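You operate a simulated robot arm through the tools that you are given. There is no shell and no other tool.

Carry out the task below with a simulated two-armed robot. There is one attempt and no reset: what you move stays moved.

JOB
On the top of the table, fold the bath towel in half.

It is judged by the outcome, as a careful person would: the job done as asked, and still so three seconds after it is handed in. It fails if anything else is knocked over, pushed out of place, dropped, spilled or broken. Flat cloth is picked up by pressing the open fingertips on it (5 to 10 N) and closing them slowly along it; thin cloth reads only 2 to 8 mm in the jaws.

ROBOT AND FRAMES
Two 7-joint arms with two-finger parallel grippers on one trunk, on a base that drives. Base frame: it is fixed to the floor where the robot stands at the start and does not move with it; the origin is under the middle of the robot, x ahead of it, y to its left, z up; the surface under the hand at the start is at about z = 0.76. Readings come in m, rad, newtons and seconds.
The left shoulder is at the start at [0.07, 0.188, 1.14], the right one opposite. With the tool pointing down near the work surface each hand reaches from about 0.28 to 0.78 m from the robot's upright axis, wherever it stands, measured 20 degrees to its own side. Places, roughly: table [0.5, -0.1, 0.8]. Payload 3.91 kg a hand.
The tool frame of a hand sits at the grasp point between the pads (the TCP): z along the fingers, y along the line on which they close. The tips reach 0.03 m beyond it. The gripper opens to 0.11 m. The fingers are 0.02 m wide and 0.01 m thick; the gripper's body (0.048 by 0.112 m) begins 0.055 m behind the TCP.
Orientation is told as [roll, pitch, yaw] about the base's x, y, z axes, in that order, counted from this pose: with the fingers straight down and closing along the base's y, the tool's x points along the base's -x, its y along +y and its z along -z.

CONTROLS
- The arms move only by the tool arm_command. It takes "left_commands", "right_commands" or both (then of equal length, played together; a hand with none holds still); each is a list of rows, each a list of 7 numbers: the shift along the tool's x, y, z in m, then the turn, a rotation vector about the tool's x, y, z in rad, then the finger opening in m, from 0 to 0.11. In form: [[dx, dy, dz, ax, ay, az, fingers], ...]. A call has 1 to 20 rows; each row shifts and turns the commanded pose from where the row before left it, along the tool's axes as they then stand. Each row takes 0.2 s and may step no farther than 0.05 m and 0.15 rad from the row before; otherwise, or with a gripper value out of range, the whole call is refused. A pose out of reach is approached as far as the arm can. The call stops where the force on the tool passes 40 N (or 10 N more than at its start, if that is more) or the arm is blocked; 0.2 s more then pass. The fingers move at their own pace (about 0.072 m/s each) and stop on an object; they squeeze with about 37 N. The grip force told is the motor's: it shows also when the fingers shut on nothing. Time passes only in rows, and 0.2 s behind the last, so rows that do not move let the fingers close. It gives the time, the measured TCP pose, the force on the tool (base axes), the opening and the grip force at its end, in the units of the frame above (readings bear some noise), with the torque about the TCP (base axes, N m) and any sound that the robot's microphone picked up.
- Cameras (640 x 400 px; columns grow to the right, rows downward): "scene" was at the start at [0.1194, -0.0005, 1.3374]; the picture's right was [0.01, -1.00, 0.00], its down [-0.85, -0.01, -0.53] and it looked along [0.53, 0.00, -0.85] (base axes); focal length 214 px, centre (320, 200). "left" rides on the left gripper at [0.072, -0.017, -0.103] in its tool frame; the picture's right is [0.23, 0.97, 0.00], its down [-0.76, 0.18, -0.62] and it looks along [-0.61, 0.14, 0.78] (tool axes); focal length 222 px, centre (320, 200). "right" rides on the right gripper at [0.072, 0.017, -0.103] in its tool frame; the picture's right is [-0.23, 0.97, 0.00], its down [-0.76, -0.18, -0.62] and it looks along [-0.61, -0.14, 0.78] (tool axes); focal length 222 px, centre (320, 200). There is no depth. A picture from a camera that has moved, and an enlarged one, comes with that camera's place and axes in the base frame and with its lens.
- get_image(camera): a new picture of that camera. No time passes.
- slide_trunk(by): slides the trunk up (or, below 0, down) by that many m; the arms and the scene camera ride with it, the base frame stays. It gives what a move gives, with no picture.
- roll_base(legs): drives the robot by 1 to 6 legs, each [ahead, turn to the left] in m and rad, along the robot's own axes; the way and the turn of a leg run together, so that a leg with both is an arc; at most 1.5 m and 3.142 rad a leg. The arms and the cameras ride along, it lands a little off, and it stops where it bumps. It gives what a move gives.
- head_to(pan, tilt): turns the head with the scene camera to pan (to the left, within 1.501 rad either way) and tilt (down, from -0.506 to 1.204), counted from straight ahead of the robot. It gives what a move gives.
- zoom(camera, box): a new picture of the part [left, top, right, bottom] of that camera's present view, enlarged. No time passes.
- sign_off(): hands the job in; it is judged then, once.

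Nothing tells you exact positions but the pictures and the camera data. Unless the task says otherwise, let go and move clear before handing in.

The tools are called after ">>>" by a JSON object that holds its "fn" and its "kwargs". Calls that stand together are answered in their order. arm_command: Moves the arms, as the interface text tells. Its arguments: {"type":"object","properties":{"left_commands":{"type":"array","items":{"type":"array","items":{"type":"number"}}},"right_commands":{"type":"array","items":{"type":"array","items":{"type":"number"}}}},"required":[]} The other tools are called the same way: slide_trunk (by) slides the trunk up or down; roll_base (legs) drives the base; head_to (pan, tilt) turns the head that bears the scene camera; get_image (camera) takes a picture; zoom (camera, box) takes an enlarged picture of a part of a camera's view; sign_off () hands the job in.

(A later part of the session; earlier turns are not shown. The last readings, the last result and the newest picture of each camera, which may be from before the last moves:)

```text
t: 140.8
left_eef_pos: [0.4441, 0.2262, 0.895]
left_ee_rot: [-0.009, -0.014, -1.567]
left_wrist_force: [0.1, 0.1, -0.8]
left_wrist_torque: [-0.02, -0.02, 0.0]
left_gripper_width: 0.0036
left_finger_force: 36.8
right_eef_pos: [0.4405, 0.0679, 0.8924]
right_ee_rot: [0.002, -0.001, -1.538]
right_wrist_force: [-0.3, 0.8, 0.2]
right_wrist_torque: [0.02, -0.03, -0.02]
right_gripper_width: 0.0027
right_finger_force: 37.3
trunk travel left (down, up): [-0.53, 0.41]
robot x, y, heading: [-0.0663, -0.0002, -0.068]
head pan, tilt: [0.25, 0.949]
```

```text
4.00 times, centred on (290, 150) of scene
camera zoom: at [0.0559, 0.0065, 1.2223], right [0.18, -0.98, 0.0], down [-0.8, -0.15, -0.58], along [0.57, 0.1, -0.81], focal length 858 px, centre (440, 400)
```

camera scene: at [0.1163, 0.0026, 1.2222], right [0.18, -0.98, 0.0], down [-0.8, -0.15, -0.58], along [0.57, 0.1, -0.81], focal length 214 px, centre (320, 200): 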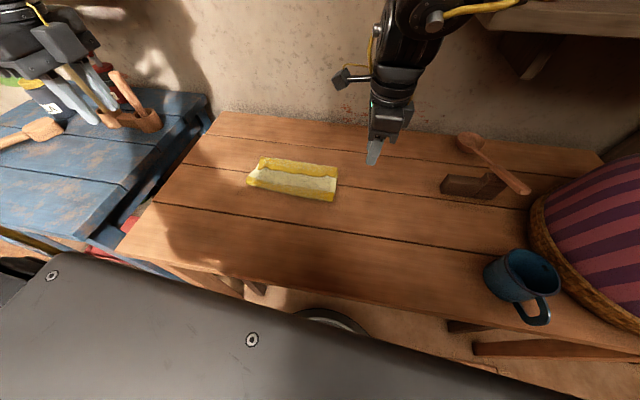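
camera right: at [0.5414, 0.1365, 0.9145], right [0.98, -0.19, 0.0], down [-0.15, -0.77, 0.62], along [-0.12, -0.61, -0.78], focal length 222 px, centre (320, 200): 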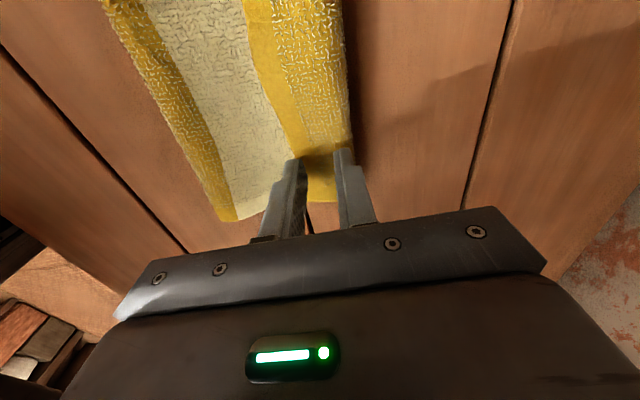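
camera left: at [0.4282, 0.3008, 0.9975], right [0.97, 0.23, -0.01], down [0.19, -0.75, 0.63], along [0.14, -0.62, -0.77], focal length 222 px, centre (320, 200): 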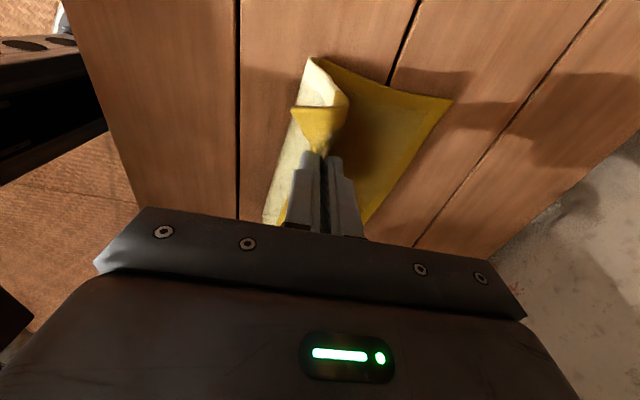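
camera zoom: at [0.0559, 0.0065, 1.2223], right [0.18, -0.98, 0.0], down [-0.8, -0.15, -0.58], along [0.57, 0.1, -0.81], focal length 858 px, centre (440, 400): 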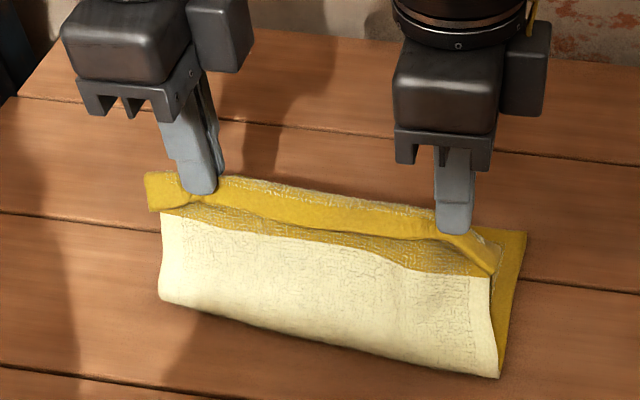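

The fold has rolled back to the right place: the bottom layer is now 0.137–0.145 m deep, half of the towel. Next I'll carry the edge forward, driving the base for the forward motion and lowering in steps.

>>> {"fn": "roll_base", "kwargs": {"legs": [[0.035, 0]]}}

>>> {"fn": "arm_command", "kwargs": {"left_commands": [[0.002, 0.003, 0.007, 0, 0, 0, 0], [0.002, 0.003, 0.008, 0, 0, 0, 0], [0, 0, 0, 0, 0, 0, 0]], "right_commands": [[0.002, 0, 0.006, 0, 0, 0, 0], [0.002, 0, 0.007, 0, 0, 0, 0], [0, 0, 0, 0, 0, 0, 0]]}}

>>> {"fn": "get_image", "kwargs": {"camera": "left"}}

>>> {"fn": "zoom", "kwargs": {"camera": "scene", "box": [210, 100, 370, 200]}}

```text
t: 141.6
left_eef_pos: [0.4767, 0.2246, 0.8965]
left_ee_rot: [-0.009, -0.012, -1.566]
left_wrist_force: [-0.1, -0.2, 0.1]
left_wrist_torque: [-0.03, -0.06, 0.01]
left_gripper_width: 0.0036
left_finger_force: 37.2
right_eef_pos: [0.4733, 0.0683, 0.8925]
right_ee_rot: [0.002, 0.001, -1.536]
right_wrist_force: [0.9, 0.3, -0.5]
right_wrist_torque: [0.02, -0.01, -0.03]
right_gripper_width: 0.0024
right_finger_force: 37.0
trunk travel left (down, up): [-0.53, 0.41]
robot x, y, heading: [-0.0323, -0.005, -0.068]
head pan, tilt: [0.25, 0.949]
```

```text
t: 142.4
left_eef_pos: [0.4828, 0.2279, 0.8794]
left_ee_rot: [-0.01, -0.015, -1.565]
left_wrist_force: [-0.2, 0.8, 0.1]
left_wrist_torque: [-0.01, 0.03, 0.01]
left_gripper_width: 0.0033
left_finger_force: 37.0
right_eef_pos: [0.4743, 0.0717, 0.8781]
right_ee_rot: [0.001, -0.001, -1.537]
right_wrist_force: [-0.5, -0.3, -0.4]
right_wrist_torque: [0.01, 0.05, -0.04]
right_gripper_width: 0.0026
right_finger_force: 37.4
trunk travel left (down, up): [-0.53, 0.41]
robot x, y, heading: [-0.0312, -0.0037, -0.072]
head pan, tilt: [0.25, 0.949]
```

```text
taken
camera left: at [0.4673, 0.3027, 0.9817], right [0.97, 0.23, -0.01], down [0.19, -0.75, 0.63], along [0.14, -0.62, -0.77], focal length 222 px, centre (320, 200)
```

left: 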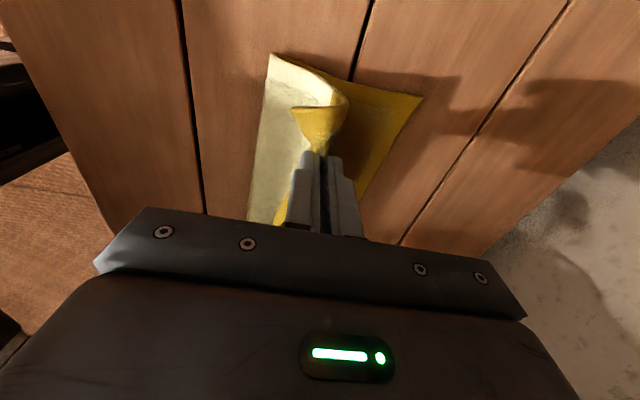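

```text
4.00 times, centred on (290, 150) of scene
camera zoom: at [0.09, 0.0041, 1.2222], right [0.18, -0.98, 0.0], down [-0.8, -0.15, -0.58], along [0.57, 0.1, -0.81], focal length 858 px, centre (440, 400)
```

zoom: 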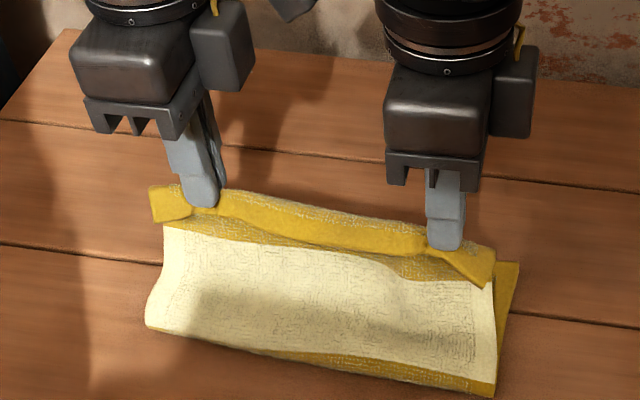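

Tracking well. Next forward step, then lower a bit more.

>>> {"fn": "roll_base", "kwargs": {"legs": [[0.033, 0]]}}

>>> {"fn": "arm_command", "kwargs": {"left_commands": [[0.003, 0, 0.008, 0.06, 0, 0, 0], [0.002, 0, 0.008, 0.06, 0, 0, 0], [0.002, 0, 0.008, 0.06, 0, 0, 0], [0, 0, 0, 0, 0, 0, 0]], "right_commands": [[0.003, 0, 0.008, 0.06, 0, 0, 0], [0.002, 0, 0.008, 0.06, 0, 0, 0], [0.002, 0, 0.008, 0.06, 0, 0, 0], [0, 0, 0, 0, 0, 0, 0]]}}

>>> {"fn": "get_image", "kwargs": {"camera": "left"}}

>>> {"fn": "zoom", "kwargs": {"camera": "scene", "box": [210, 100, 370, 200]}}

```text
t: 143.2
left_eef_pos: [0.5126, 0.2275, 0.8795]
left_ee_rot: [-0.01, -0.015, -1.566]
left_wrist_force: [0.3, 0.1, 0.0]
left_wrist_torque: [0.0, 0.04, 0.01]
left_gripper_width: 0.0034
left_finger_force: 36.7
right_eef_pos: [0.504, 0.0695, 0.8783]
right_ee_rot: [0.0, 0.0, -1.536]
right_wrist_force: [0.6, 0.1, 0.5]
right_wrist_torque: [0.0, 0.02, 0.0]
right_gripper_width: 0.0025
right_finger_force: 36.9
trunk travel left (down, up): [-0.53, 0.41]
robot x, y, heading: [-0.0018, -0.0075, -0.069]
head pan, tilt: [0.25, 0.949]
```

```text
t: 144.2
left_eef_pos: [0.5117, 0.2323, 0.8559]
left_ee_rot: [-0.19, -0.02, -1.566]
left_wrist_force: [-3.1, -18.3, 0.6]
left_wrist_torque: [-0.52, 0.02, 0.07]
left_gripper_width: 0.0035
left_finger_force: 37.3
right_eef_pos: [0.481, 0.0616, 0.8583]
right_ee_rot: [-0.18, 0.002, -1.535]
right_wrist_force: [3.8, 18.0, -0.8]
right_wrist_torque: [0.46, -0.15, -0.13]
right_gripper_width: 0.0027
right_finger_force: 36.7
right hand out of reach, approached as far as the arm can: row 3
trunk travel left (down, up): [-0.53, 0.41]
robot x, y, heading: [-0.002, -0.0041, -0.068]
head pan, tilt: [0.25, 0.949]
```

```text
taken
camera left: at [0.5145, 0.3079, 0.9579], right [0.96, 0.23, -0.19], down [0.3, -0.75, 0.59], along [-0.01, -0.62, -0.78], focal length 222 px, centre (320, 200)
```

left: 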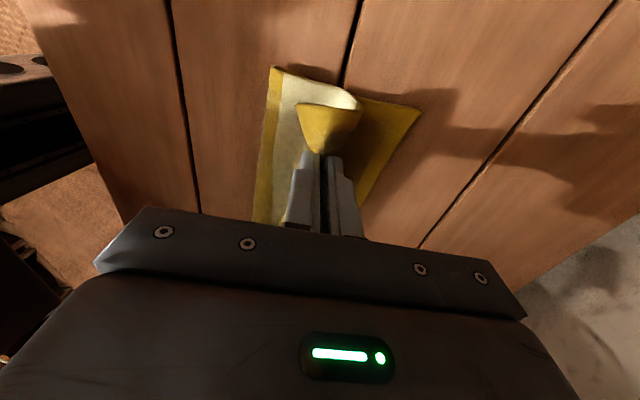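

```text
4.00 times, centred on (290, 150) of scene
camera zoom: at [0.1213, 0.003, 1.2222], right [0.18, -0.98, 0.0], down [-0.8, -0.15, -0.58], along [0.57, 0.1, -0.81], focal length 858 px, centre (440, 400)
```

zoom: 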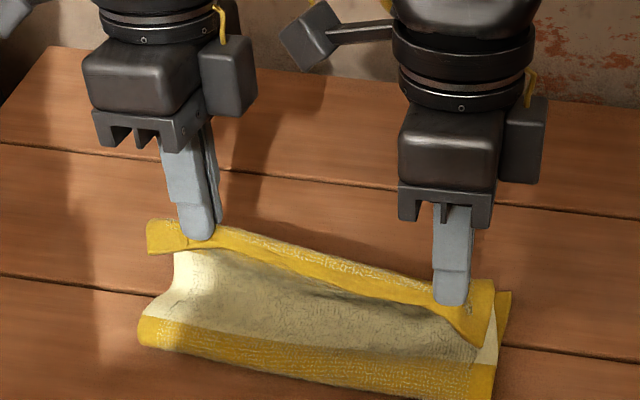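

The right arm can't take that tilt here. I'll undo the tilt on both hands and restore the right hand's forward position.

>>> {"fn": "arm_command", "kwargs": {"left_commands": [[-0.003, 0, 0, -0.06, 0, 0, 0], [-0.003, 0, 0, -0.06, 0, 0, 0], [0, 0, 0, -0.03, 0, 0, 0], [0, 0, 0, 0, 0, 0, 0]], "right_commands": [[0.003, 0.008, 0, -0.06, 0, 0, 0], [0.003, 0.008, 0, -0.06, 0, 0, 0], [0.002, 0.008, 0, -0.06, 0, 0, 0], [0, 0, 0, 0, 0, 0, 0]]}}

>>> {"fn": "get_image", "kwargs": {"camera": "left"}}

>>> {"fn": "zoom", "kwargs": {"camera": "scene", "box": [210, 100, 370, 200]}}

```text
t: 145.2
left_eef_pos: [0.5123, 0.2294, 0.8545]
left_ee_rot: [-0.041, -0.015, -1.564]
left_wrist_force: [0.2, -0.3, 0.2]
left_wrist_torque: [0.0, 0.06, -0.03]
left_gripper_width: 0.0031
left_finger_force: 36.8
right_eef_pos: [0.5074, 0.0697, 0.854]
right_ee_rot: [0.001, -0.002, -1.537]
right_wrist_force: [0.3, 0.3, -0.2]
right_wrist_torque: [-0.02, 0.07, -0.03]
right_gripper_width: 0.0025
right_finger_force: 37.1
trunk travel left (down, up): [-0.53, 0.41]
robot x, y, heading: [-0.002, -0.0088, -0.072]
head pan, tilt: [0.25, 0.949]
```

```text
taken
camera left: at [0.4996, 0.3022, 0.9571], right [0.97, 0.23, -0.04], down [0.21, -0.75, 0.63], along [0.11, -0.62, -0.78], focal length 222 px, centre (320, 200)
```

left: 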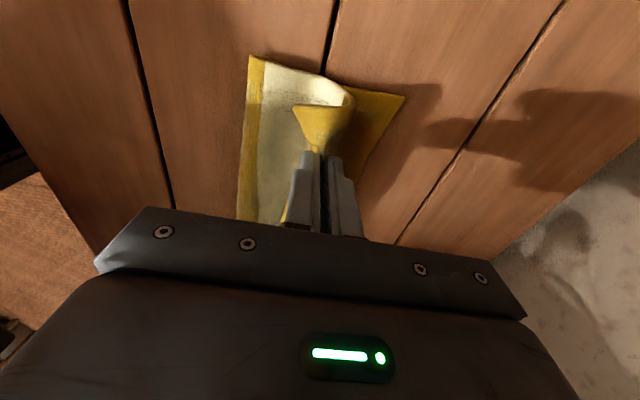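

```text
4.00 times, centred on (290, 150) of scene
camera zoom: at [0.1219, 0.0022, 1.2221], right [0.18, -0.98, 0.0], down [-0.8, -0.15, -0.58], along [0.57, 0.11, -0.81], focal length 858 px, centre (440, 400)
```

zoom: 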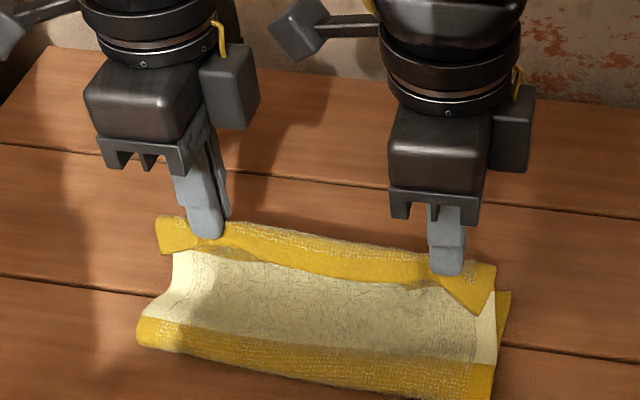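

The stretch is gone, but the hem still makes an S-turn that pulls the fold forward when I lay it. I'll hold the hem upright and leaning forward past the far edge, so that on release it falls forward instead of back.

>>> {"fn": "roll_base", "kwargs": {"legs": [[0.03, 0]]}}

>>> {"fn": "arm_command", "kwargs": {"left_commands": [[0.001, 0.008, 0.007, 0, -0.05, 0, 0], [0.001, 0.008, 0.007, 0, -0.05, 0, 0], [0.001, 0.008, 0.006, 0, -0.05, 0, 0], [0, 0.008, 0.006, 0, 0, 0, 0], [0, 0, 0, 0, 0, 0, 0]], "right_commands": [[0.001, 0.008, 0.007, 0, 0.03, 0, 0], [0.001, 0.008, 0.007, 0, 0.03, 0, 0], [0.001, 0.008, 0.006, 0, 0.03, 0, 0], [0, 0.008, 0.006, 0, 0, 0, 0], [0, 0, 0, 0, 0, 0, 0]]}}

>>> {"fn": "get_image", "kwargs": {"camera": "left"}}

>>> {"fn": "zoom", "kwargs": {"camera": "scene", "box": [210, 100, 370, 200]}}

>>> {"fn": "get_image", "kwargs": {"camera": "right"}}

```text
t: 146.1
left_eef_pos: [0.5403, 0.226, 0.8556]
left_ee_rot: [-0.036, -0.013, -1.563]
left_wrist_force: [0.2, 0.0, 0.1]
left_wrist_torque: [0.0, 0.08, 0.04]
left_gripper_width: 0.0032
left_finger_force: 37.1
right_eef_pos: [0.5343, 0.0682, 0.8555]
right_ee_rot: [0.0, 0.002, -1.535]
right_wrist_force: [0.7, 0.3, -0.2]
right_wrist_torque: [0.01, 0.02, -0.01]
right_gripper_width: 0.0025
right_finger_force: 37.3
trunk travel left (down, up): [-0.53, 0.41]
robot x, y, heading: [0.0279, -0.0058, -0.064]
head pan, tilt: [0.25, 0.949]
```

```text
t: 147.3
left_eef_pos: [0.5736, 0.2282, 0.8284]
left_ee_rot: [-0.04, -0.165, -1.556]
left_wrist_force: [0.7, -0.9, -0.6]
left_wrist_torque: [0.02, 0.11, 0.01]
left_gripper_width: 0.0032
left_finger_force: 36.7
right_eef_pos: [0.569, 0.0729, 0.8274]
right_ee_rot: [0.0, 0.09, -1.534]
right_wrist_force: [0.2, 0.2, 0.2]
right_wrist_torque: [0.0, 0.05, -0.01]
right_gripper_width: 0.0026
right_finger_force: 37.1
trunk travel left (down, up): [-0.53, 0.41]
robot x, y, heading: [0.0272, -0.0108, -0.068]
head pan, tilt: [0.25, 0.949]
```

```text
taken
camera left: at [0.56, 0.3172, 0.9189], right [0.97, 0.23, -0.08], down [0.21, -0.65, 0.73], along [0.12, -0.73, -0.68], focal length 222 px, centre (320, 200)
```

left: 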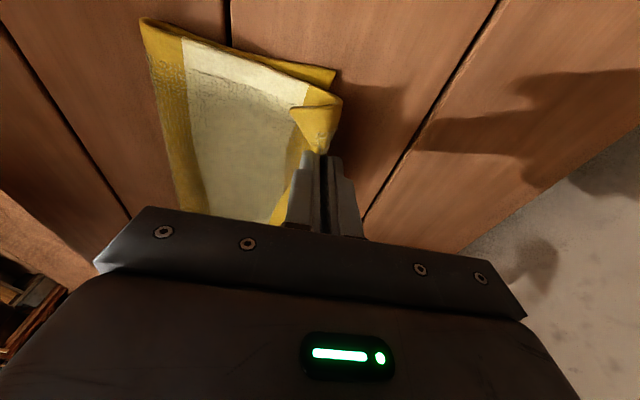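

```text
4.00 times, centred on (290, 150) of scene
camera zoom: at [0.1514, 0.0006, 1.2222], right [0.18, -0.98, 0.0], down [-0.8, -0.15, -0.58], along [0.57, 0.11, -0.81], focal length 858 px, centre (440, 400)
```

zoom: 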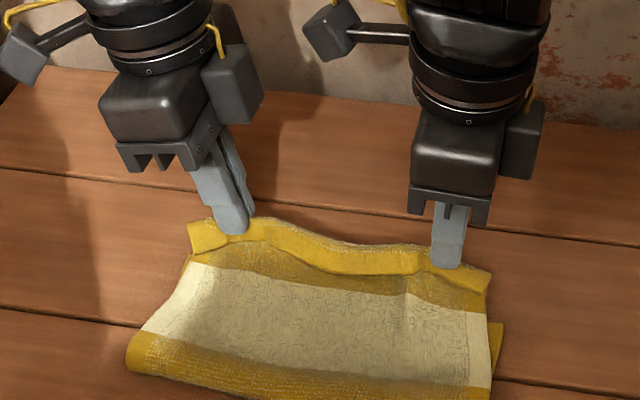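

```text
taken
camera right: at [0.5833, 0.1345, 0.937], right [0.98, -0.19, -0.02], down [-0.15, -0.82, 0.55], along [-0.12, -0.54, -0.83], focal length 222 px, centre (320, 200)
```

right: 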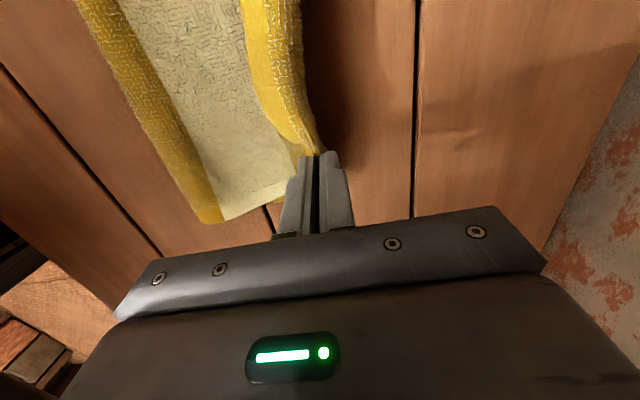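

The hem is being pulled open now, with the underside of the strip showing up to the border. I'll move a little further forward and lower so it clearly leans forward, then release.

>>> {"fn": "arm_command", "kwargs": {"left_commands": [[0, 0.008, 0.002, 0, -0.03, 0, 0], [0, 0.008, 0.003, 0, -0.03, 0, 0], [0, 0.008, 0.004, 0, -0.03, 0, 0], [0, 0.006, 0.004, 0, 0, 0, 0], [0, 0, 0, 0, 0, 0, 0]], "right_commands": [[0, 0.008, 0.002, 0, 0.02, 0, 0], [0, 0.008, 0.003, 0, 0.02, 0, 0], [0, 0.008, 0.004, 0, 0.02, 0, 0], [0, 0.006, 0.004, 0, 0, 0, 0], [0, 0, 0, 0, 0, 0, 0]]}}

>>> {"fn": "zoom", "kwargs": {"camera": "scene", "box": [210, 100, 370, 200]}}

>>> {"fn": "get_image", "kwargs": {"camera": "left"}}

```text
t: 148.5
left_eef_pos: [0.6013, 0.2255, 0.814]
left_ee_rot: [-0.042, -0.254, -1.554]
left_wrist_force: [-0.2, -0.6, 0.8]
left_wrist_torque: [0.01, 0.08, 0.04]
left_gripper_width: 0.0032
left_finger_force: 37.8
right_eef_pos: [0.5972, 0.0766, 0.8166]
right_ee_rot: [0.001, 0.149, -1.533]
right_wrist_force: [1.6, -1.0, 0.1]
right_wrist_torque: [-0.02, 0.08, -0.02]
right_gripper_width: 0.0025
right_finger_force: 37.4
trunk travel left (down, up): [-0.53, 0.41]
robot x, y, heading: [0.0285, -0.0096, -0.063]
head pan, tilt: [0.25, 0.949]
```

```text
4.00 times, centred on (290, 150) of scene
camera zoom: at [0.1515, 0.0004, 1.2222], right [0.18, -0.98, 0.0], down [-0.8, -0.15, -0.58], along [0.57, 0.11, -0.81], focal length 858 px, centre (440, 400)
```

zoom: 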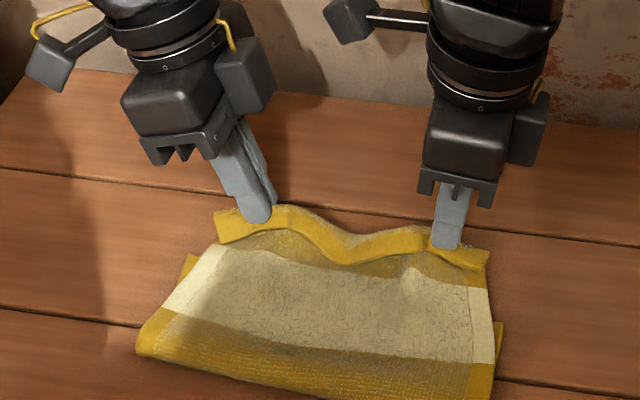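

```text
taken
camera left: at [0.5883, 0.3212, 0.8958], right [0.97, 0.23, -0.1], down [0.21, -0.58, 0.79], along [0.12, -0.78, -0.61], focal length 222 px, centre (320, 200)
```

left: 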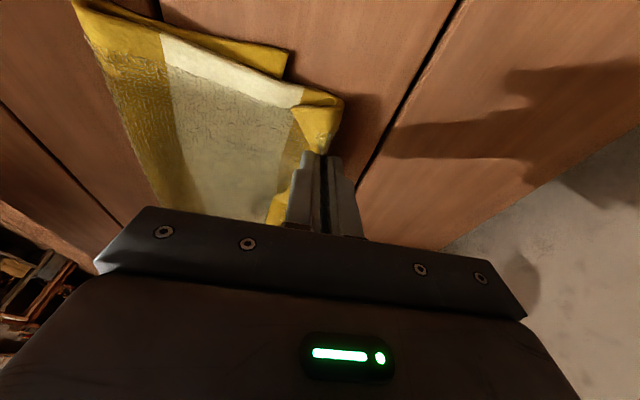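

The hem is now open, with only a small flap at the pinch. Releasing here and lifting the hands straight up.

>>> {"fn": "arm_command", "kwargs": {"left_commands": [[0, 0.002, 0.003, 0, 0, 0, 0.006], [0, 0.002, 0.002, 0, 0, 0, 0.014], [0, 0, 0, 0, 0, 0, 0.024], [0, 0, 0, 0, 0, 0, 0.03], [0, 0, -0.02, 0, 0, 0, 0.03], [0, 0, -0.03, 0, 0, 0, 0.03], [0, 0, -0.03, 0, 0.05, 0, 0.03], [0, 0, -0.03, 0, 0.05, 0, 0.03], [0.03, 0, 0, 0, 0.05, 0, 0.03], [0.03, 0, 0, 0, 0.05, 0, 0.03]], "right_commands": [[0, 0.002, 0.003, 0, 0, 0, 0.006], [0, 0.002, 0.002, 0, 0, 0, 0.014], [0, 0, 0, 0, 0, 0, 0.024], [0, 0, 0, 0, 0, 0, 0.03], [0, 0, -0.02, 0, 0, 0, 0.03], [0, 0, -0.03, 0, 0, 0, 0.03], [0, 0, -0.03, 0, -0.03, 0, 0.03], [0, 0, -0.03, 0, -0.04, 0, 0.03], [-0.03, 0, 0, 0, -0.04, 0, 0.03], [-0.03, 0, 0, 0, -0.04, 0, 0.03]]}}

>>> {"fn": "zoom", "kwargs": {"camera": "scene", "box": [210, 100, 370, 200]}}

>>> {"fn": "get_image", "kwargs": {"camera": "left"}}

>>> {"fn": "get_image", "kwargs": {"camera": "right"}}

```text
t: 150.7
left_eef_pos: [0.6108, 0.3086, 0.909]
left_ee_rot: [-0.041, -0.053, -1.561]
left_wrist_force: [0.6, 0.1, -0.5]
left_wrist_torque: [-0.02, 0.0, 0.0]
left_gripper_width: 0.03
left_finger_force: 0.0
right_eef_pos: [0.6049, 0.001, 0.9134]
right_ee_rot: [-0.001, 0.0, -1.533]
right_wrist_force: [-0.4, 1.2, 0.8]
right_wrist_torque: [0.04, 0.0, 0.02]
right_gripper_width: 0.03
right_finger_force: 0.1
trunk travel left (down, up): [-0.53, 0.41]
robot x, y, heading: [0.03, -0.0052, -0.068]
head pan, tilt: [0.25, 0.949]
```

```text
4.00 times, centred on (290, 150) of scene
camera zoom: at [0.1512, 0.0002, 1.2222], right [0.18, -0.98, 0.0], down [-0.8, -0.15, -0.58], along [0.57, 0.11, -0.81], focal length 858 px, centre (440, 400)
```

zoom: 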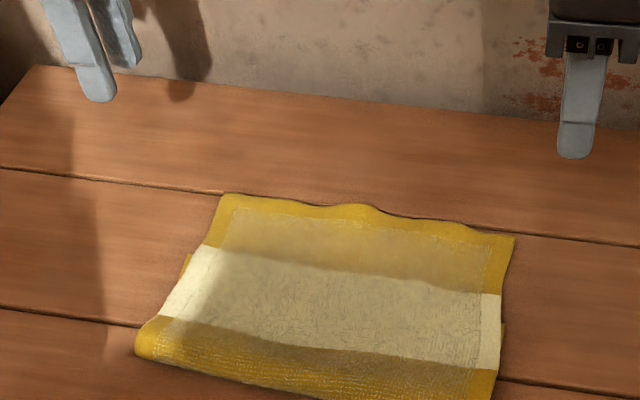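

```text
taken
camera left: at [0.5975, 0.3857, 1.0081], right [0.97, 0.23, -0.05], down [0.21, -0.72, 0.66], along [0.12, -0.65, -0.75], focal length 222 px, centre (320, 200)
```

left: 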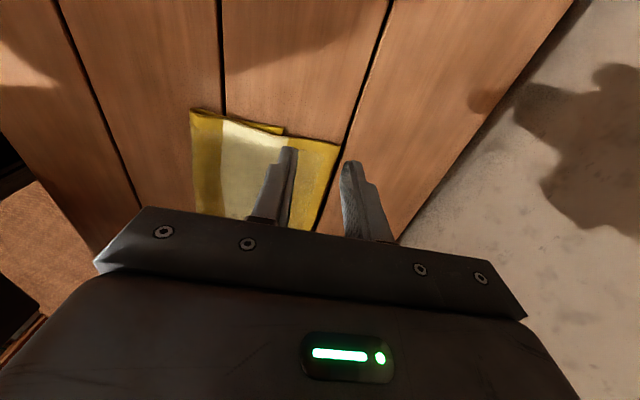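

```text
taken
camera right: at [0.6181, 0.072, 1.0172], right [0.98, -0.19, 0.0], down [-0.15, -0.77, 0.62], along [-0.12, -0.61, -0.78], focal length 222 px, centre (320, 200)
```

right: 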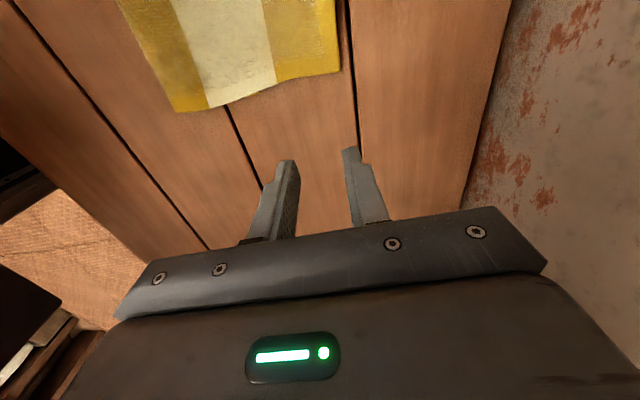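

The hem is fully open. The top layer lies flat with its edge at x≈0.64, overhanging the bottom layer (edge x≈0.55–0.57) by about 7–8 cm. I'll pinch that single-layer overhang from above, which now holds the cloth the right way round, roll the fold back and land the edges together.

>>> {"fn": "arm_command", "kwargs": {"left_commands": [[0, 0, 0, 0, -0.083, 0, 0.02], [0, 0, 0, 0, -0.083, 0, 0.02], [0, 0, 0, 0, -0.083, 0, 0.02], [-0.0164, 0.002, 0.0292, 0, 0, 0, 0.02], [-0.0164, 0.002, 0.0292, 0, 0, 0, 0.02], [-0.0164, 0.002, 0.0292, 0, 0, 0, 0.02], [0, 0, 0, 0, 0, 0, 0.02]], "right_commands": [[0, 0, 0, 0, 0.05, 0, 0.02], [0, 0, 0, 0, 0.05, 0, 0.02], [0, 0, 0, 0, 0.05, 0, 0.02], [0.0191, 0.0035, 0.0275, 0, 0, 0, 0.02], [0.0191, 0.0035, 0.0275, 0, 0, 0, 0.02], [0.0191, 0.0035, 0.0275, 0, 0, 0, 0.02], [0, 0, 0, 0, 0, 0, 0.02]]}}

>>> {"fn": "get_image", "kwargs": {"camera": "left"}}

>>> {"fn": "get_image", "kwargs": {"camera": "right"}}

>>> {"fn": "zoom", "kwargs": {"camera": "scene", "box": [210, 100, 370, 200]}}

```text
t: 152.3
left_eef_pos: [0.6125, 0.2334, 0.8412]
left_ee_rot: [-0.04, -0.303, -1.552]
left_wrist_force: [-0.8, 0.6, 0.4]
left_wrist_torque: [-0.01, -0.03, 0.02]
left_gripper_width: 0.02
left_finger_force: 0.0
right_eef_pos: [0.6116, 0.0698, 0.8438]
right_ee_rot: [0.001, 0.15, -1.534]
right_wrist_force: [0.5, -0.3, -0.3]
right_wrist_torque: [-0.01, -0.02, 0.01]
right_gripper_width: 0.0199
right_finger_force: 0.0
trunk travel left (down, up): [-0.53, 0.41]
robot x, y, heading: [0.0268, -0.0065, -0.062]
head pan, tilt: [0.25, 0.949]
```

```text
taken
camera left: at [0.5969, 0.3339, 0.9176], right [0.97, 0.22, -0.11], down [0.21, -0.54, 0.82], along [0.13, -0.81, -0.57], focal length 222 px, centre (320, 200)
```

left: 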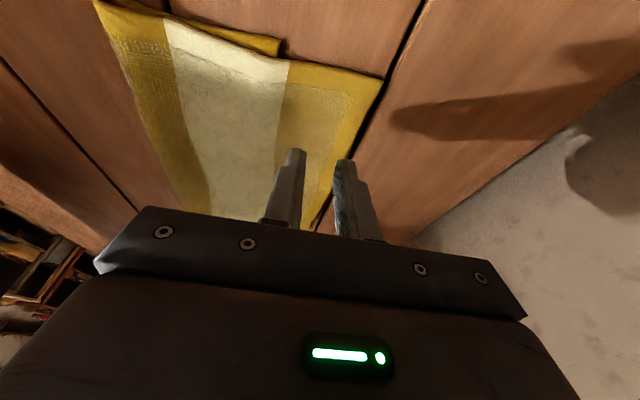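

```text
taken
camera right: at [0.6266, 0.1255, 0.9576], right [0.98, -0.19, -0.03], down [-0.15, -0.85, 0.5], along [-0.12, -0.49, -0.86], focal length 222 px, centre (320, 200)
```

right: 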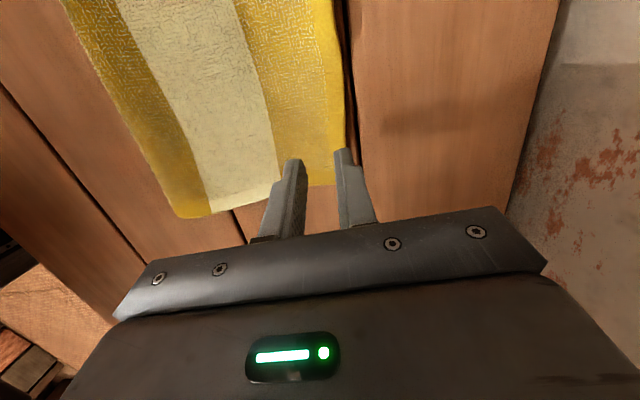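

```text
4.00 times, centred on (290, 150) of scene
camera zoom: at [0.1507, 0.0003, 1.2223], right [0.18, -0.98, 0.0], down [-0.8, -0.15, -0.58], along [0.57, 0.11, -0.81], focal length 858 px, centre (440, 400)
```

zoom: 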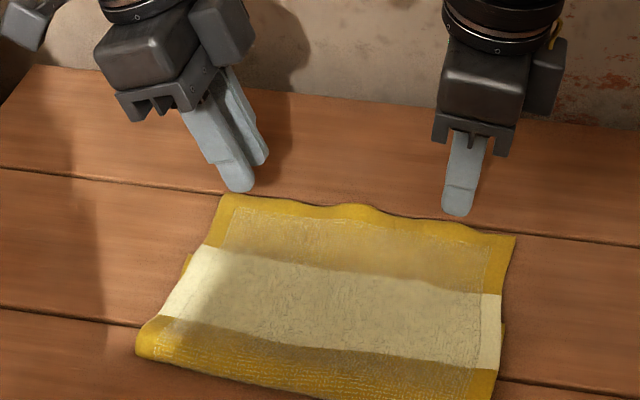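

Both hands are in place. Fine-tuning x (left +7 mm) and descending over the overhang.

>>> {"fn": "arm_command", "kwargs": {"left_commands": [[0, 0.0075, 0, 0, 0, 0, 0.02], [0.003, 0, 0.0096, 0, 0, 0, 0.02], [0.003, 0, 0.0096, 0, 0, 0, 0.02], [0.003, 0, 0.0096, 0, 0, 0, 0.02], [0.002, 0, 0.0065, 0, 0, 0, 0.02], [0, 0, 0, 0, 0, 0, 0.02]], "right_commands": [[0, -0.0016, 0, 0, 0, 0, 0.02], [-0.0015, 0, 0.0099, 0, 0, 0, 0.02], [-0.0015, 0, 0.0099, 0, 0, 0, 0.02], [-0.0015, 0, 0.0099, 0, 0, 0, 0.02], [-0.0012, 0, 0.0079, 0, 0, 0, 0.02], [0, 0, 0, 0, 0, 0, 0.02]]}}

>>> {"fn": "get_image", "kwargs": {"camera": "left"}}

>>> {"fn": "get_image", "kwargs": {"camera": "right"}}

```text
t: 153.7
left_eef_pos: [0.6178, 0.2342, 0.802]
left_ee_rot: [-0.041, -0.303, -1.551]
left_wrist_force: [0.7, -0.1, 1.5]
left_wrist_torque: [0.01, 0.0, -0.01]
left_gripper_width: 0.0199
left_finger_force: 0.0
right_eef_pos: [0.6114, 0.0709, 0.805]
right_ee_rot: [0.0, 0.15, -1.533]
right_wrist_force: [0.2, 0.0, 0.7]
right_wrist_torque: [-0.03, 0.02, 0.01]
right_gripper_width: 0.0199
right_finger_force: 0.1
trunk travel left (down, up): [-0.53, 0.41]
robot x, y, heading: [0.0259, -0.0087, -0.07]
head pan, tilt: [0.25, 0.949]
```

```text
taken
camera left: at [0.6046, 0.3349, 0.879], right [0.97, 0.22, -0.11], down [0.21, -0.54, 0.82], along [0.12, -0.81, -0.57], focal length 222 px, centre (320, 200)
```

left: 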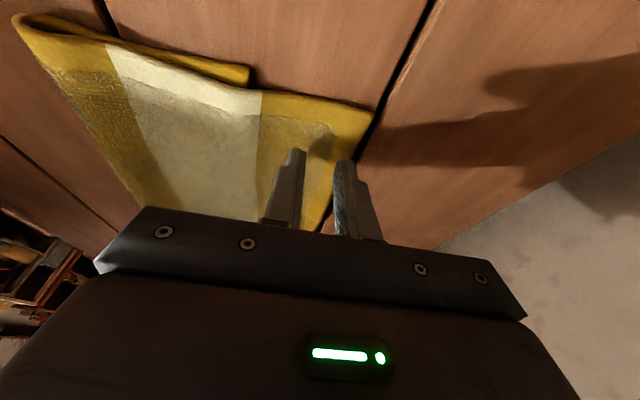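

```text
taken
camera right: at [0.6256, 0.1258, 0.9179], right [0.98, -0.19, -0.03], down [-0.15, -0.85, 0.5], along [-0.12, -0.49, -0.86], focal length 222 px, centre (320, 200)
```

right: 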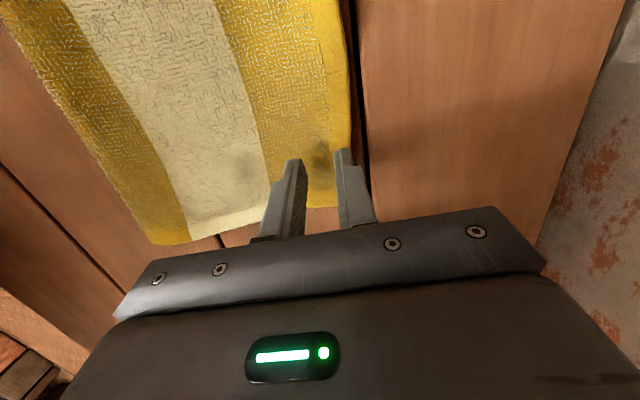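

The front fingers are right at the edge, so I'll shift 4 mm inward and press down gently.

>>> {"fn": "arm_command", "kwargs": {"left_commands": [[0, -0.004, 0, 0, 0, 0, 0.02], [0.001, 0, 0.003, 0, 0, 0, 0.02], [0.0006, 0, 0.002, 0, 0, 0, 0.02], [0, 0, 0, 0, 0, 0, 0.02]], "right_commands": [[0, -0.005, 0, 0, 0, 0, 0.02], [-0.0006, 0, 0.004, 0, 0, 0, 0.02], [-0.0006, 0, 0.003, 0, 0, 0, 0.02], [0, 0, 0, 0, 0, 0, 0.02]]}}

>>> {"fn": "arm_command", "kwargs": {"left_commands": [[0.0006, 0, 0.002, 0, 0, 0, 0.02], [0, 0, 0, 0, 0, 0, 0.02]], "right_commands": [[-0.0003, 0, 0.002, 0, 0, 0, 0.02], [0, 0, 0, 0, 0, 0, 0.02]]}}

```text
t: 154.7
left_eef_pos: [0.6151, 0.2355, 0.7955]
left_ee_rot: [-0.042, -0.303, -1.552]
left_wrist_force: [0.2, -0.7, 0.5]
left_wrist_torque: [0.01, 0.02, 0.0]
left_gripper_width: 0.0204
left_finger_force: 0.0
right_eef_pos: [0.6054, 0.0704, 0.7972]
right_ee_rot: [-0.002, 0.15, -1.533]
right_wrist_force: [-0.4, -0.3, -1.0]
right_wrist_torque: [-0.02, 0.0, 0.02]
right_gripper_width: 0.02
right_finger_force: 0.1
trunk travel left (down, up): [-0.53, 0.41]
robot x, y, heading: [0.0296, -0.0082, -0.073]
head pan, tilt: [0.25, 0.949]
```

```text
t: 155.3
left_eef_pos: [0.6137, 0.2364, 0.7952]
left_ee_rot: [-0.041, -0.304, -1.551]
left_wrist_force: [-1.0, -1.6, 3.1]
left_wrist_torque: [-0.01, 0.02, -0.02]
left_gripper_width: 0.0199
left_finger_force: 0.1
right_eef_pos: [0.6068, 0.071, 0.7962]
right_ee_rot: [-0.001, 0.15, -1.534]
right_wrist_force: [1.1, -0.5, 1.4]
right_wrist_torque: [-0.02, 0.03, 0.01]
right_gripper_width: 0.0202
right_finger_force: 0.0
trunk travel left (down, up): [-0.53, 0.41]
robot x, y, heading: [0.028, -0.0062, -0.066]
head pan, tilt: [0.25, 0.949]
```

>>> {"fn": "arm_command", "kwargs": {"left_commands": [[0.0003, 0, 0.001, 0, 0, 0, 0.02], [0, 0, 0, 0, 0, 0, 0.02]], "right_commands": [[-0.0003, 0, 0.0018, 0, 0, 0, 0.02], [0, 0, 0, 0, 0, 0, 0.02]]}}

```text
t: 155.9
left_eef_pos: [0.6137, 0.2355, 0.7952]
left_ee_rot: [-0.04, -0.303, -1.552]
left_wrist_force: [1.7, 1.2, 5.0]
left_wrist_torque: [0.03, -0.09, 0.01]
left_gripper_width: 0.0202
left_finger_force: 0.5
right_eef_pos: [0.6058, 0.0721, 0.7934]
right_ee_rot: [0.002, 0.15, -1.534]
right_wrist_force: [1.1, 0.4, 4.8]
right_wrist_torque: [-0.06, -0.03, 0.01]
right_gripper_width: 0.0197
right_finger_force: 0.1
trunk travel left (down, up): [-0.53, 0.41]
robot x, y, heading: [0.0297, -0.0073, -0.065]
head pan, tilt: [0.25, 0.949]
```

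Both are at 5 N. A touch more pressure, then closing slowly.

>>> {"fn": "arm_command", "kwargs": {"left_commands": [[0.0002, 0, 0.0008, 0, 0, 0, 0.02], [0, 0, 0, 0, 0, 0, 0.018], [0, 0, 0, 0, 0, 0, 0.016], [0, 0, 0, 0, 0, 0, 0.014], [0, 0, 0, 0, 0, 0, 0.012], [0, 0, 0, 0, 0, 0, 0.01], [0, 0, 0, 0, 0, 0, 0.008], [0, 0, 0, 0, 0, 0, 0.006], [0, 0, 0, 0, 0, 0, 0.004], [0, 0, 0, 0, 0, 0, 0.002], [0, 0, 0, 0, 0, 0, 0], [0, 0, 0, 0, 0, 0, 0], [0, 0, 0, 0, 0, 0, 0]], "right_commands": [[-0.0001, 0, 0.0008, 0, 0, 0, 0.02], [0, 0, 0, 0, 0, 0, 0.018], [0, 0, 0, 0, 0, 0, 0.016], [0, 0, 0, 0, 0, 0, 0.014], [0, 0, 0, 0, 0, 0, 0.012], [0, 0, 0, 0, 0, 0, 0.01], [0, 0, 0, 0, 0, 0, 0.008], [0, 0, 0, 0, 0, 0, 0.006], [0, 0, 0, 0, 0, 0, 0.004], [0, 0, 0, 0, 0, 0, 0.002], [0, 0, 0, 0, 0, 0, 0], [0, 0, 0, 0, 0, 0, 0], [0, 0, 0, 0, 0, 0, 0]]}}

>>> {"fn": "zoom", "kwargs": {"camera": "left", "box": [200, 50, 440, 200]}}

>>> {"fn": "zoom", "kwargs": {"camera": "right", "box": [200, 60, 440, 210]}}

```text
t: 158.7
left_eef_pos: [0.6134, 0.2353, 0.7954]
left_ee_rot: [-0.04, -0.303, -1.55]
left_wrist_force: [0.0, 0.2, 8.0]
left_wrist_torque: [0.01, -0.02, -0.02]
left_gripper_width: 0.0023
left_finger_force: 37.0
right_eef_pos: [0.6055, 0.0698, 0.7936]
right_ee_rot: [0.003, 0.15, -1.534]
right_wrist_force: [-0.2, -0.5, 7.9]
right_wrist_torque: [0.0, 0.0, 0.01]
right_gripper_width: 0.0032
right_finger_force: 37.3
trunk travel left (down, up): [-0.53, 0.41]
robot x, y, heading: [0.0298, -0.0051, -0.065]
head pan, tilt: [0.25, 0.949]
```

```text
2.67 times, centred on (320, 125) of left
camera zoom: at [0.5993, 0.3359, 0.8715], right [0.97, 0.22, -0.1], down [0.21, -0.54, 0.82], along [0.13, -0.81, -0.57], focal length 592 px, centre (320, 400)
```

zoom: 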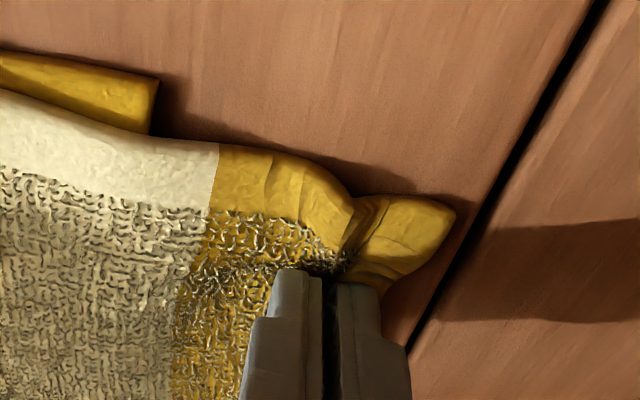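

```text
2.67 times, centred on (320, 135) of right
camera zoom: at [0.6197, 0.1259, 0.9076], right [0.98, -0.19, -0.03], down [-0.15, -0.85, 0.5], along [-0.12, -0.49, -0.86], focal length 592 px, centre (320, 373)
```

zoom: 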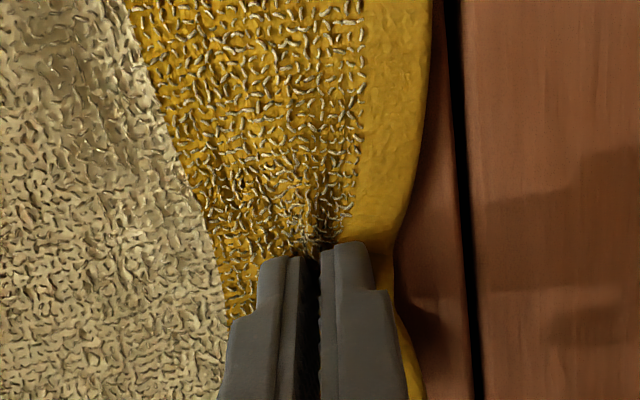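

Both hands grip the overhang (2.3 and 3.2 mm) with the free edge pointing forward, the correct way round. I'm lifting up and back to roll the fold toward the robot.

>>> {"fn": "arm_command", "kwargs": {"left_commands": [[-0.0035, -0.003, -0.0115, 0, 0.03, 0, 0], [-0.0033, -0.004, -0.0116, 0, 0.03, 0, 0], [-0.003, -0.006, -0.0117, 0, 0.03, 0, 0], [-0.0026, -0.008, -0.0118, 0, 0.03, 0, 0], [-0.0023, -0.01, -0.0118, 0, 0.03, 0, 0], [0, 0, 0, 0, 0, 0, 0]], "right_commands": [[0.0018, -0.003, -0.0119, 0, -0.01, 0, 0], [0.0017, -0.004, -0.0119, 0, -0.01, 0, 0], [0.0016, -0.006, -0.0119, 0, -0.01, 0, 0], [0.0015, -0.008, -0.0119, 0, -0.01, 0, 0], [0.0014, -0.01, -0.0119, 0, -0.01, 0, 0], [0, 0, 0, 0, 0, 0, 0]]}}

>>> {"fn": "roll_base", "kwargs": {"legs": [[-0.05, 0]]}}

>>> {"fn": "get_image", "kwargs": {"camera": "left"}}

>>> {"fn": "zoom", "kwargs": {"camera": "scene", "box": [210, 100, 370, 200]}}

```text
t: 160.1
left_eef_pos: [0.5865, 0.235, 0.8529]
left_ee_rot: [-0.041, -0.154, -1.557]
left_wrist_force: [-0.9, -1.1, 0.6]
left_wrist_torque: [-0.01, 0.04, 0.0]
left_gripper_width: 0.0018
left_finger_force: 36.9
right_eef_pos: [0.5763, 0.0717, 0.8522]
right_ee_rot: [0.0, 0.098, -1.533]
right_wrist_force: [0.2, 0.5, 0.5]
right_wrist_torque: [0.01, -0.03, 0.05]
right_gripper_width: 0.0033
right_finger_force: 36.3
trunk travel left (down, up): [-0.53, 0.41]
robot x, y, heading: [0.0293, -0.0102, -0.069]
head pan, tilt: [0.25, 0.949]
```

```text
t: 161.0
left_eef_pos: [0.5369, 0.2373, 0.8547]
left_ee_rot: [-0.04, -0.153, -1.561]
left_wrist_force: [-0.3, 0.2, 0.3]
left_wrist_torque: [-0.02, -0.03, -0.02]
left_gripper_width: 0.0018
left_finger_force: 37.4
right_eef_pos: [0.5259, 0.0746, 0.8529]
right_ee_rot: [0.003, 0.1, -1.536]
right_wrist_force: [-0.1, 1.5, 0.2]
right_wrist_torque: [-0.01, -0.04, 0.01]
right_gripper_width: 0.0031
right_finger_force: 37.3
trunk travel left (down, up): [-0.53, 0.41]
robot x, y, heading: [-0.0247, -0.0034, -0.07]
head pan, tilt: [0.25, 0.949]
```

```text
taken
camera left: at [0.5233, 0.3252, 0.9451], right [0.97, 0.23, -0.07], down [0.21, -0.66, 0.73], along [0.12, -0.72, -0.68], focal length 222 px, centre (320, 200)
```

left: 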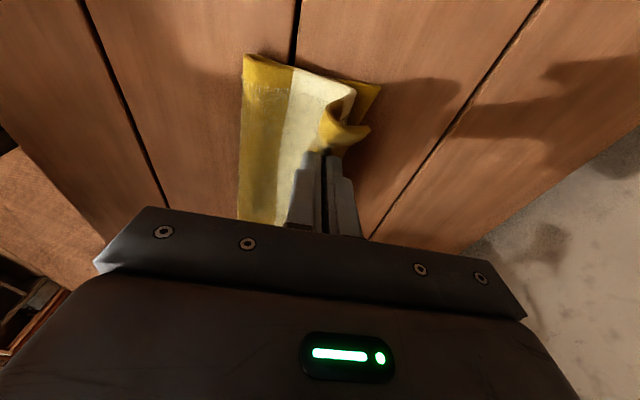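

```text
4.00 times, centred on (290, 150) of scene
camera zoom: at [0.1008, 0.0037, 1.2222], right [0.18, -0.98, 0.0], down [-0.8, -0.15, -0.58], along [0.57, 0.1, -0.81], focal length 858 px, centre (440, 400)
```

zoom: 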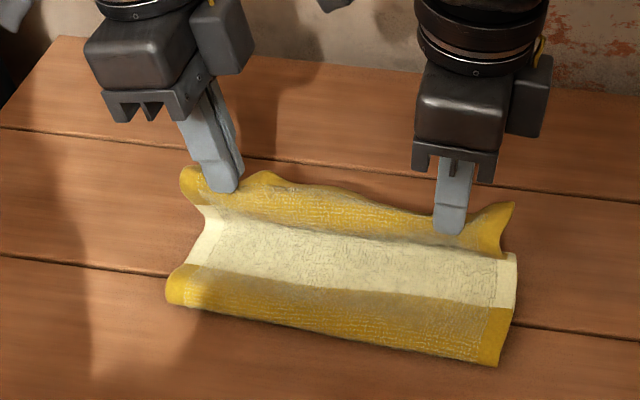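

The edge flap now points forward over the hands as wanted. Raising more and backing off further so the fold rolls to the middle.

>>> {"fn": "arm_command", "kwargs": {"left_commands": [[-0.001, -0.004, -0.012, 0, 0.02, 0, 0], [-0.001, -0.006, -0.012, 0, 0.02, 0, 0], [-0.001, -0.008, -0.012, 0, 0.02, 0, 0], [0, 0, 0, 0, 0, 0, 0]], "right_commands": [[0.001, -0.004, -0.012, 0, -0.01, 0, 0], [0.001, -0.005, -0.012, 0, -0.01, 0, 0], [0.001, -0.006, -0.012, 0, -0.01, 0, 0], [0, 0, 0, 0, 0, 0, 0]]}}

>>> {"fn": "roll_base", "kwargs": {"legs": [[-0.045, 0]]}}

>>> {"fn": "get_image", "kwargs": {"camera": "left"}}

>>> {"fn": "zoom", "kwargs": {"camera": "scene", "box": [210, 100, 370, 200]}}

```text
t: 162.0
left_eef_pos: [0.5217, 0.2388, 0.89]
left_ee_rot: [-0.04, -0.095, -1.562]
left_wrist_force: [-0.1, -0.8, 0.0]
left_wrist_torque: [-0.06, 0.03, -0.01]
left_gripper_width: 0.0016
left_finger_force: 37.2
right_eef_pos: [0.511, 0.0746, 0.8892]
right_ee_rot: [0.0, 0.069, -1.537]
right_wrist_force: [-0.1, 2.3, -0.2]
right_wrist_torque: [0.05, -0.02, 0.02]
right_gripper_width: 0.0032
right_finger_force: 37.2
trunk travel left (down, up): [-0.53, 0.41]
robot x, y, heading: [-0.02, -0.0041, -0.07]
head pan, tilt: [0.25, 0.949]
```

```text
t: 162.9
left_eef_pos: [0.4749, 0.2415, 0.8911]
left_ee_rot: [-0.039, -0.094, -1.564]
left_wrist_force: [-0.2, -0.7, -0.3]
left_wrist_torque: [-0.09, -0.02, 0.0]
left_gripper_width: 0.0016
left_finger_force: 37.0
right_eef_pos: [0.4642, 0.0773, 0.8901]
right_ee_rot: [0.002, 0.069, -1.537]
right_wrist_force: [-0.2, 1.1, 0.7]
right_wrist_torque: [0.03, -0.05, -0.02]
right_gripper_width: 0.0035
right_finger_force: 36.4
trunk travel left (down, up): [-0.53, 0.41]
robot x, y, heading: [-0.0664, -0.0038, -0.066]
head pan, tilt: [0.25, 0.949]
```

```text
taken
camera left: at [0.4616, 0.3238, 0.9867], right [0.97, 0.23, -0.06], down [0.21, -0.7, 0.68], along [0.12, -0.68, -0.73], focal length 222 px, centre (320, 200)
```

left: 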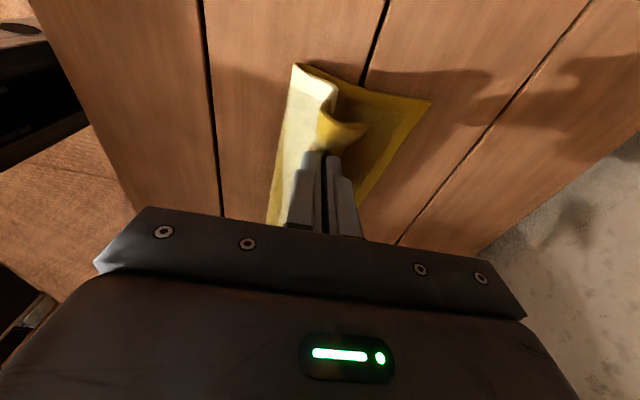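

```text
4.00 times, centred on (290, 150) of scene
camera zoom: at [0.0548, 0.0068, 1.2222], right [0.18, -0.98, 0.0], down [-0.8, -0.15, -0.58], along [0.57, 0.1, -0.81], focal length 858 px, centre (440, 400)
```

zoom: 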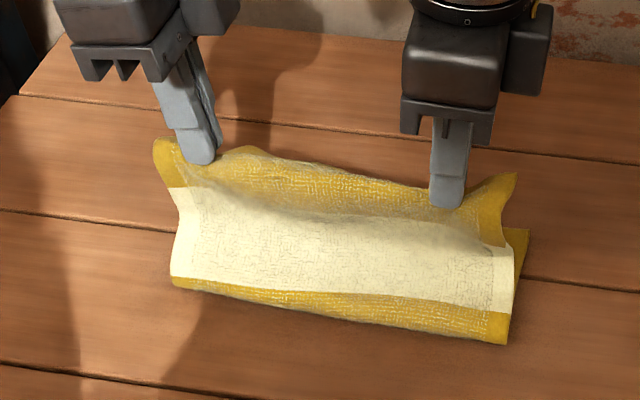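

The fold is at x≈0.44 and the bottom layer is 0.115–0.12 m deep. A little further back to reach half.

>>> {"fn": "roll_base", "kwargs": {"legs": [[-0.045, 0]]}}

>>> {"fn": "arm_command", "kwargs": {"left_commands": [[0, 0, 0.008, 0, 0, 0, 0], [0, 0, 0.008, 0, 0, 0, 0], [0, 0, 0, 0, 0, 0, 0]], "right_commands": [[0, 0, 0.008, 0, 0, 0, 0], [0, 0, 0.008, 0, 0, 0, 0], [0, 0, 0, 0, 0, 0, 0]]}}

>>> {"fn": "get_image", "kwargs": {"camera": "left"}}

>>> {"fn": "zoom", "kwargs": {"camera": "scene", "box": [210, 100, 370, 200]}}

```text
t: 163.8
left_eef_pos: [0.4303, 0.2445, 0.8904]
left_ee_rot: [-0.04, -0.094, -1.563]
left_wrist_force: [-1.2, -1.4, -0.7]
left_wrist_torque: [-0.06, -0.01, -0.01]
left_gripper_width: 0.0017
left_finger_force: 37.4
right_eef_pos: [0.42, 0.0792, 0.889]
right_ee_rot: [0.0, 0.072, -1.538]
right_wrist_force: [-1.2, 1.2, -0.2]
right_wrist_torque: [0.08, -0.07, 0.02]
right_gripper_width: 0.0032
right_finger_force: 37.6
trunk travel left (down, up): [-0.53, 0.41]
robot x, y, heading: [-0.1079, 0.001, -0.068]
head pan, tilt: [0.25, 0.949]
```

```text
t: 164.6
left_eef_pos: [0.4312, 0.2422, 0.8726]
left_ee_rot: [-0.039, -0.093, -1.564]
left_wrist_force: [0.3, -0.4, -0.2]
left_wrist_torque: [-0.04, 0.01, -0.03]
left_gripper_width: 0.0019
left_finger_force: 37.8
right_eef_pos: [0.4189, 0.0794, 0.8719]
right_ee_rot: [0.001, 0.07, -1.536]
right_wrist_force: [-0.2, 1.1, -0.1]
right_wrist_torque: [0.03, 0.03, 0.01]
right_gripper_width: 0.0033
right_finger_force: 37.0
trunk travel left (down, up): [-0.53, 0.41]
robot x, y, heading: [-0.1123, 0.0066, -0.067]
head pan, tilt: [0.25, 0.949]
```

```text
taken
camera left: at [0.4178, 0.3245, 0.9695], right [0.97, 0.23, -0.06], down [0.21, -0.7, 0.68], along [0.11, -0.68, -0.73], focal length 222 px, centre (320, 200)
```

left: 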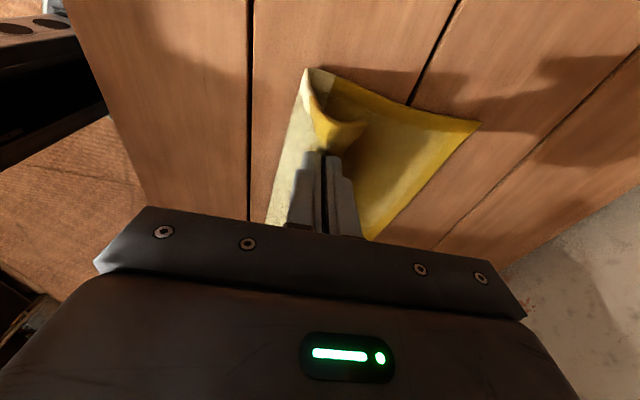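

```text
4.00 times, centred on (290, 150) of scene
camera zoom: at [0.0112, 0.0095, 1.2221], right [0.18, -0.98, 0.0], down [-0.8, -0.15, -0.58], along [0.57, 0.1, -0.81], focal length 858 px, centre (440, 400)
```

zoom: 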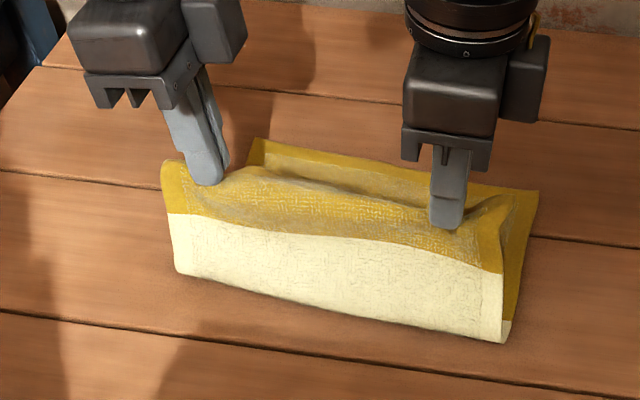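

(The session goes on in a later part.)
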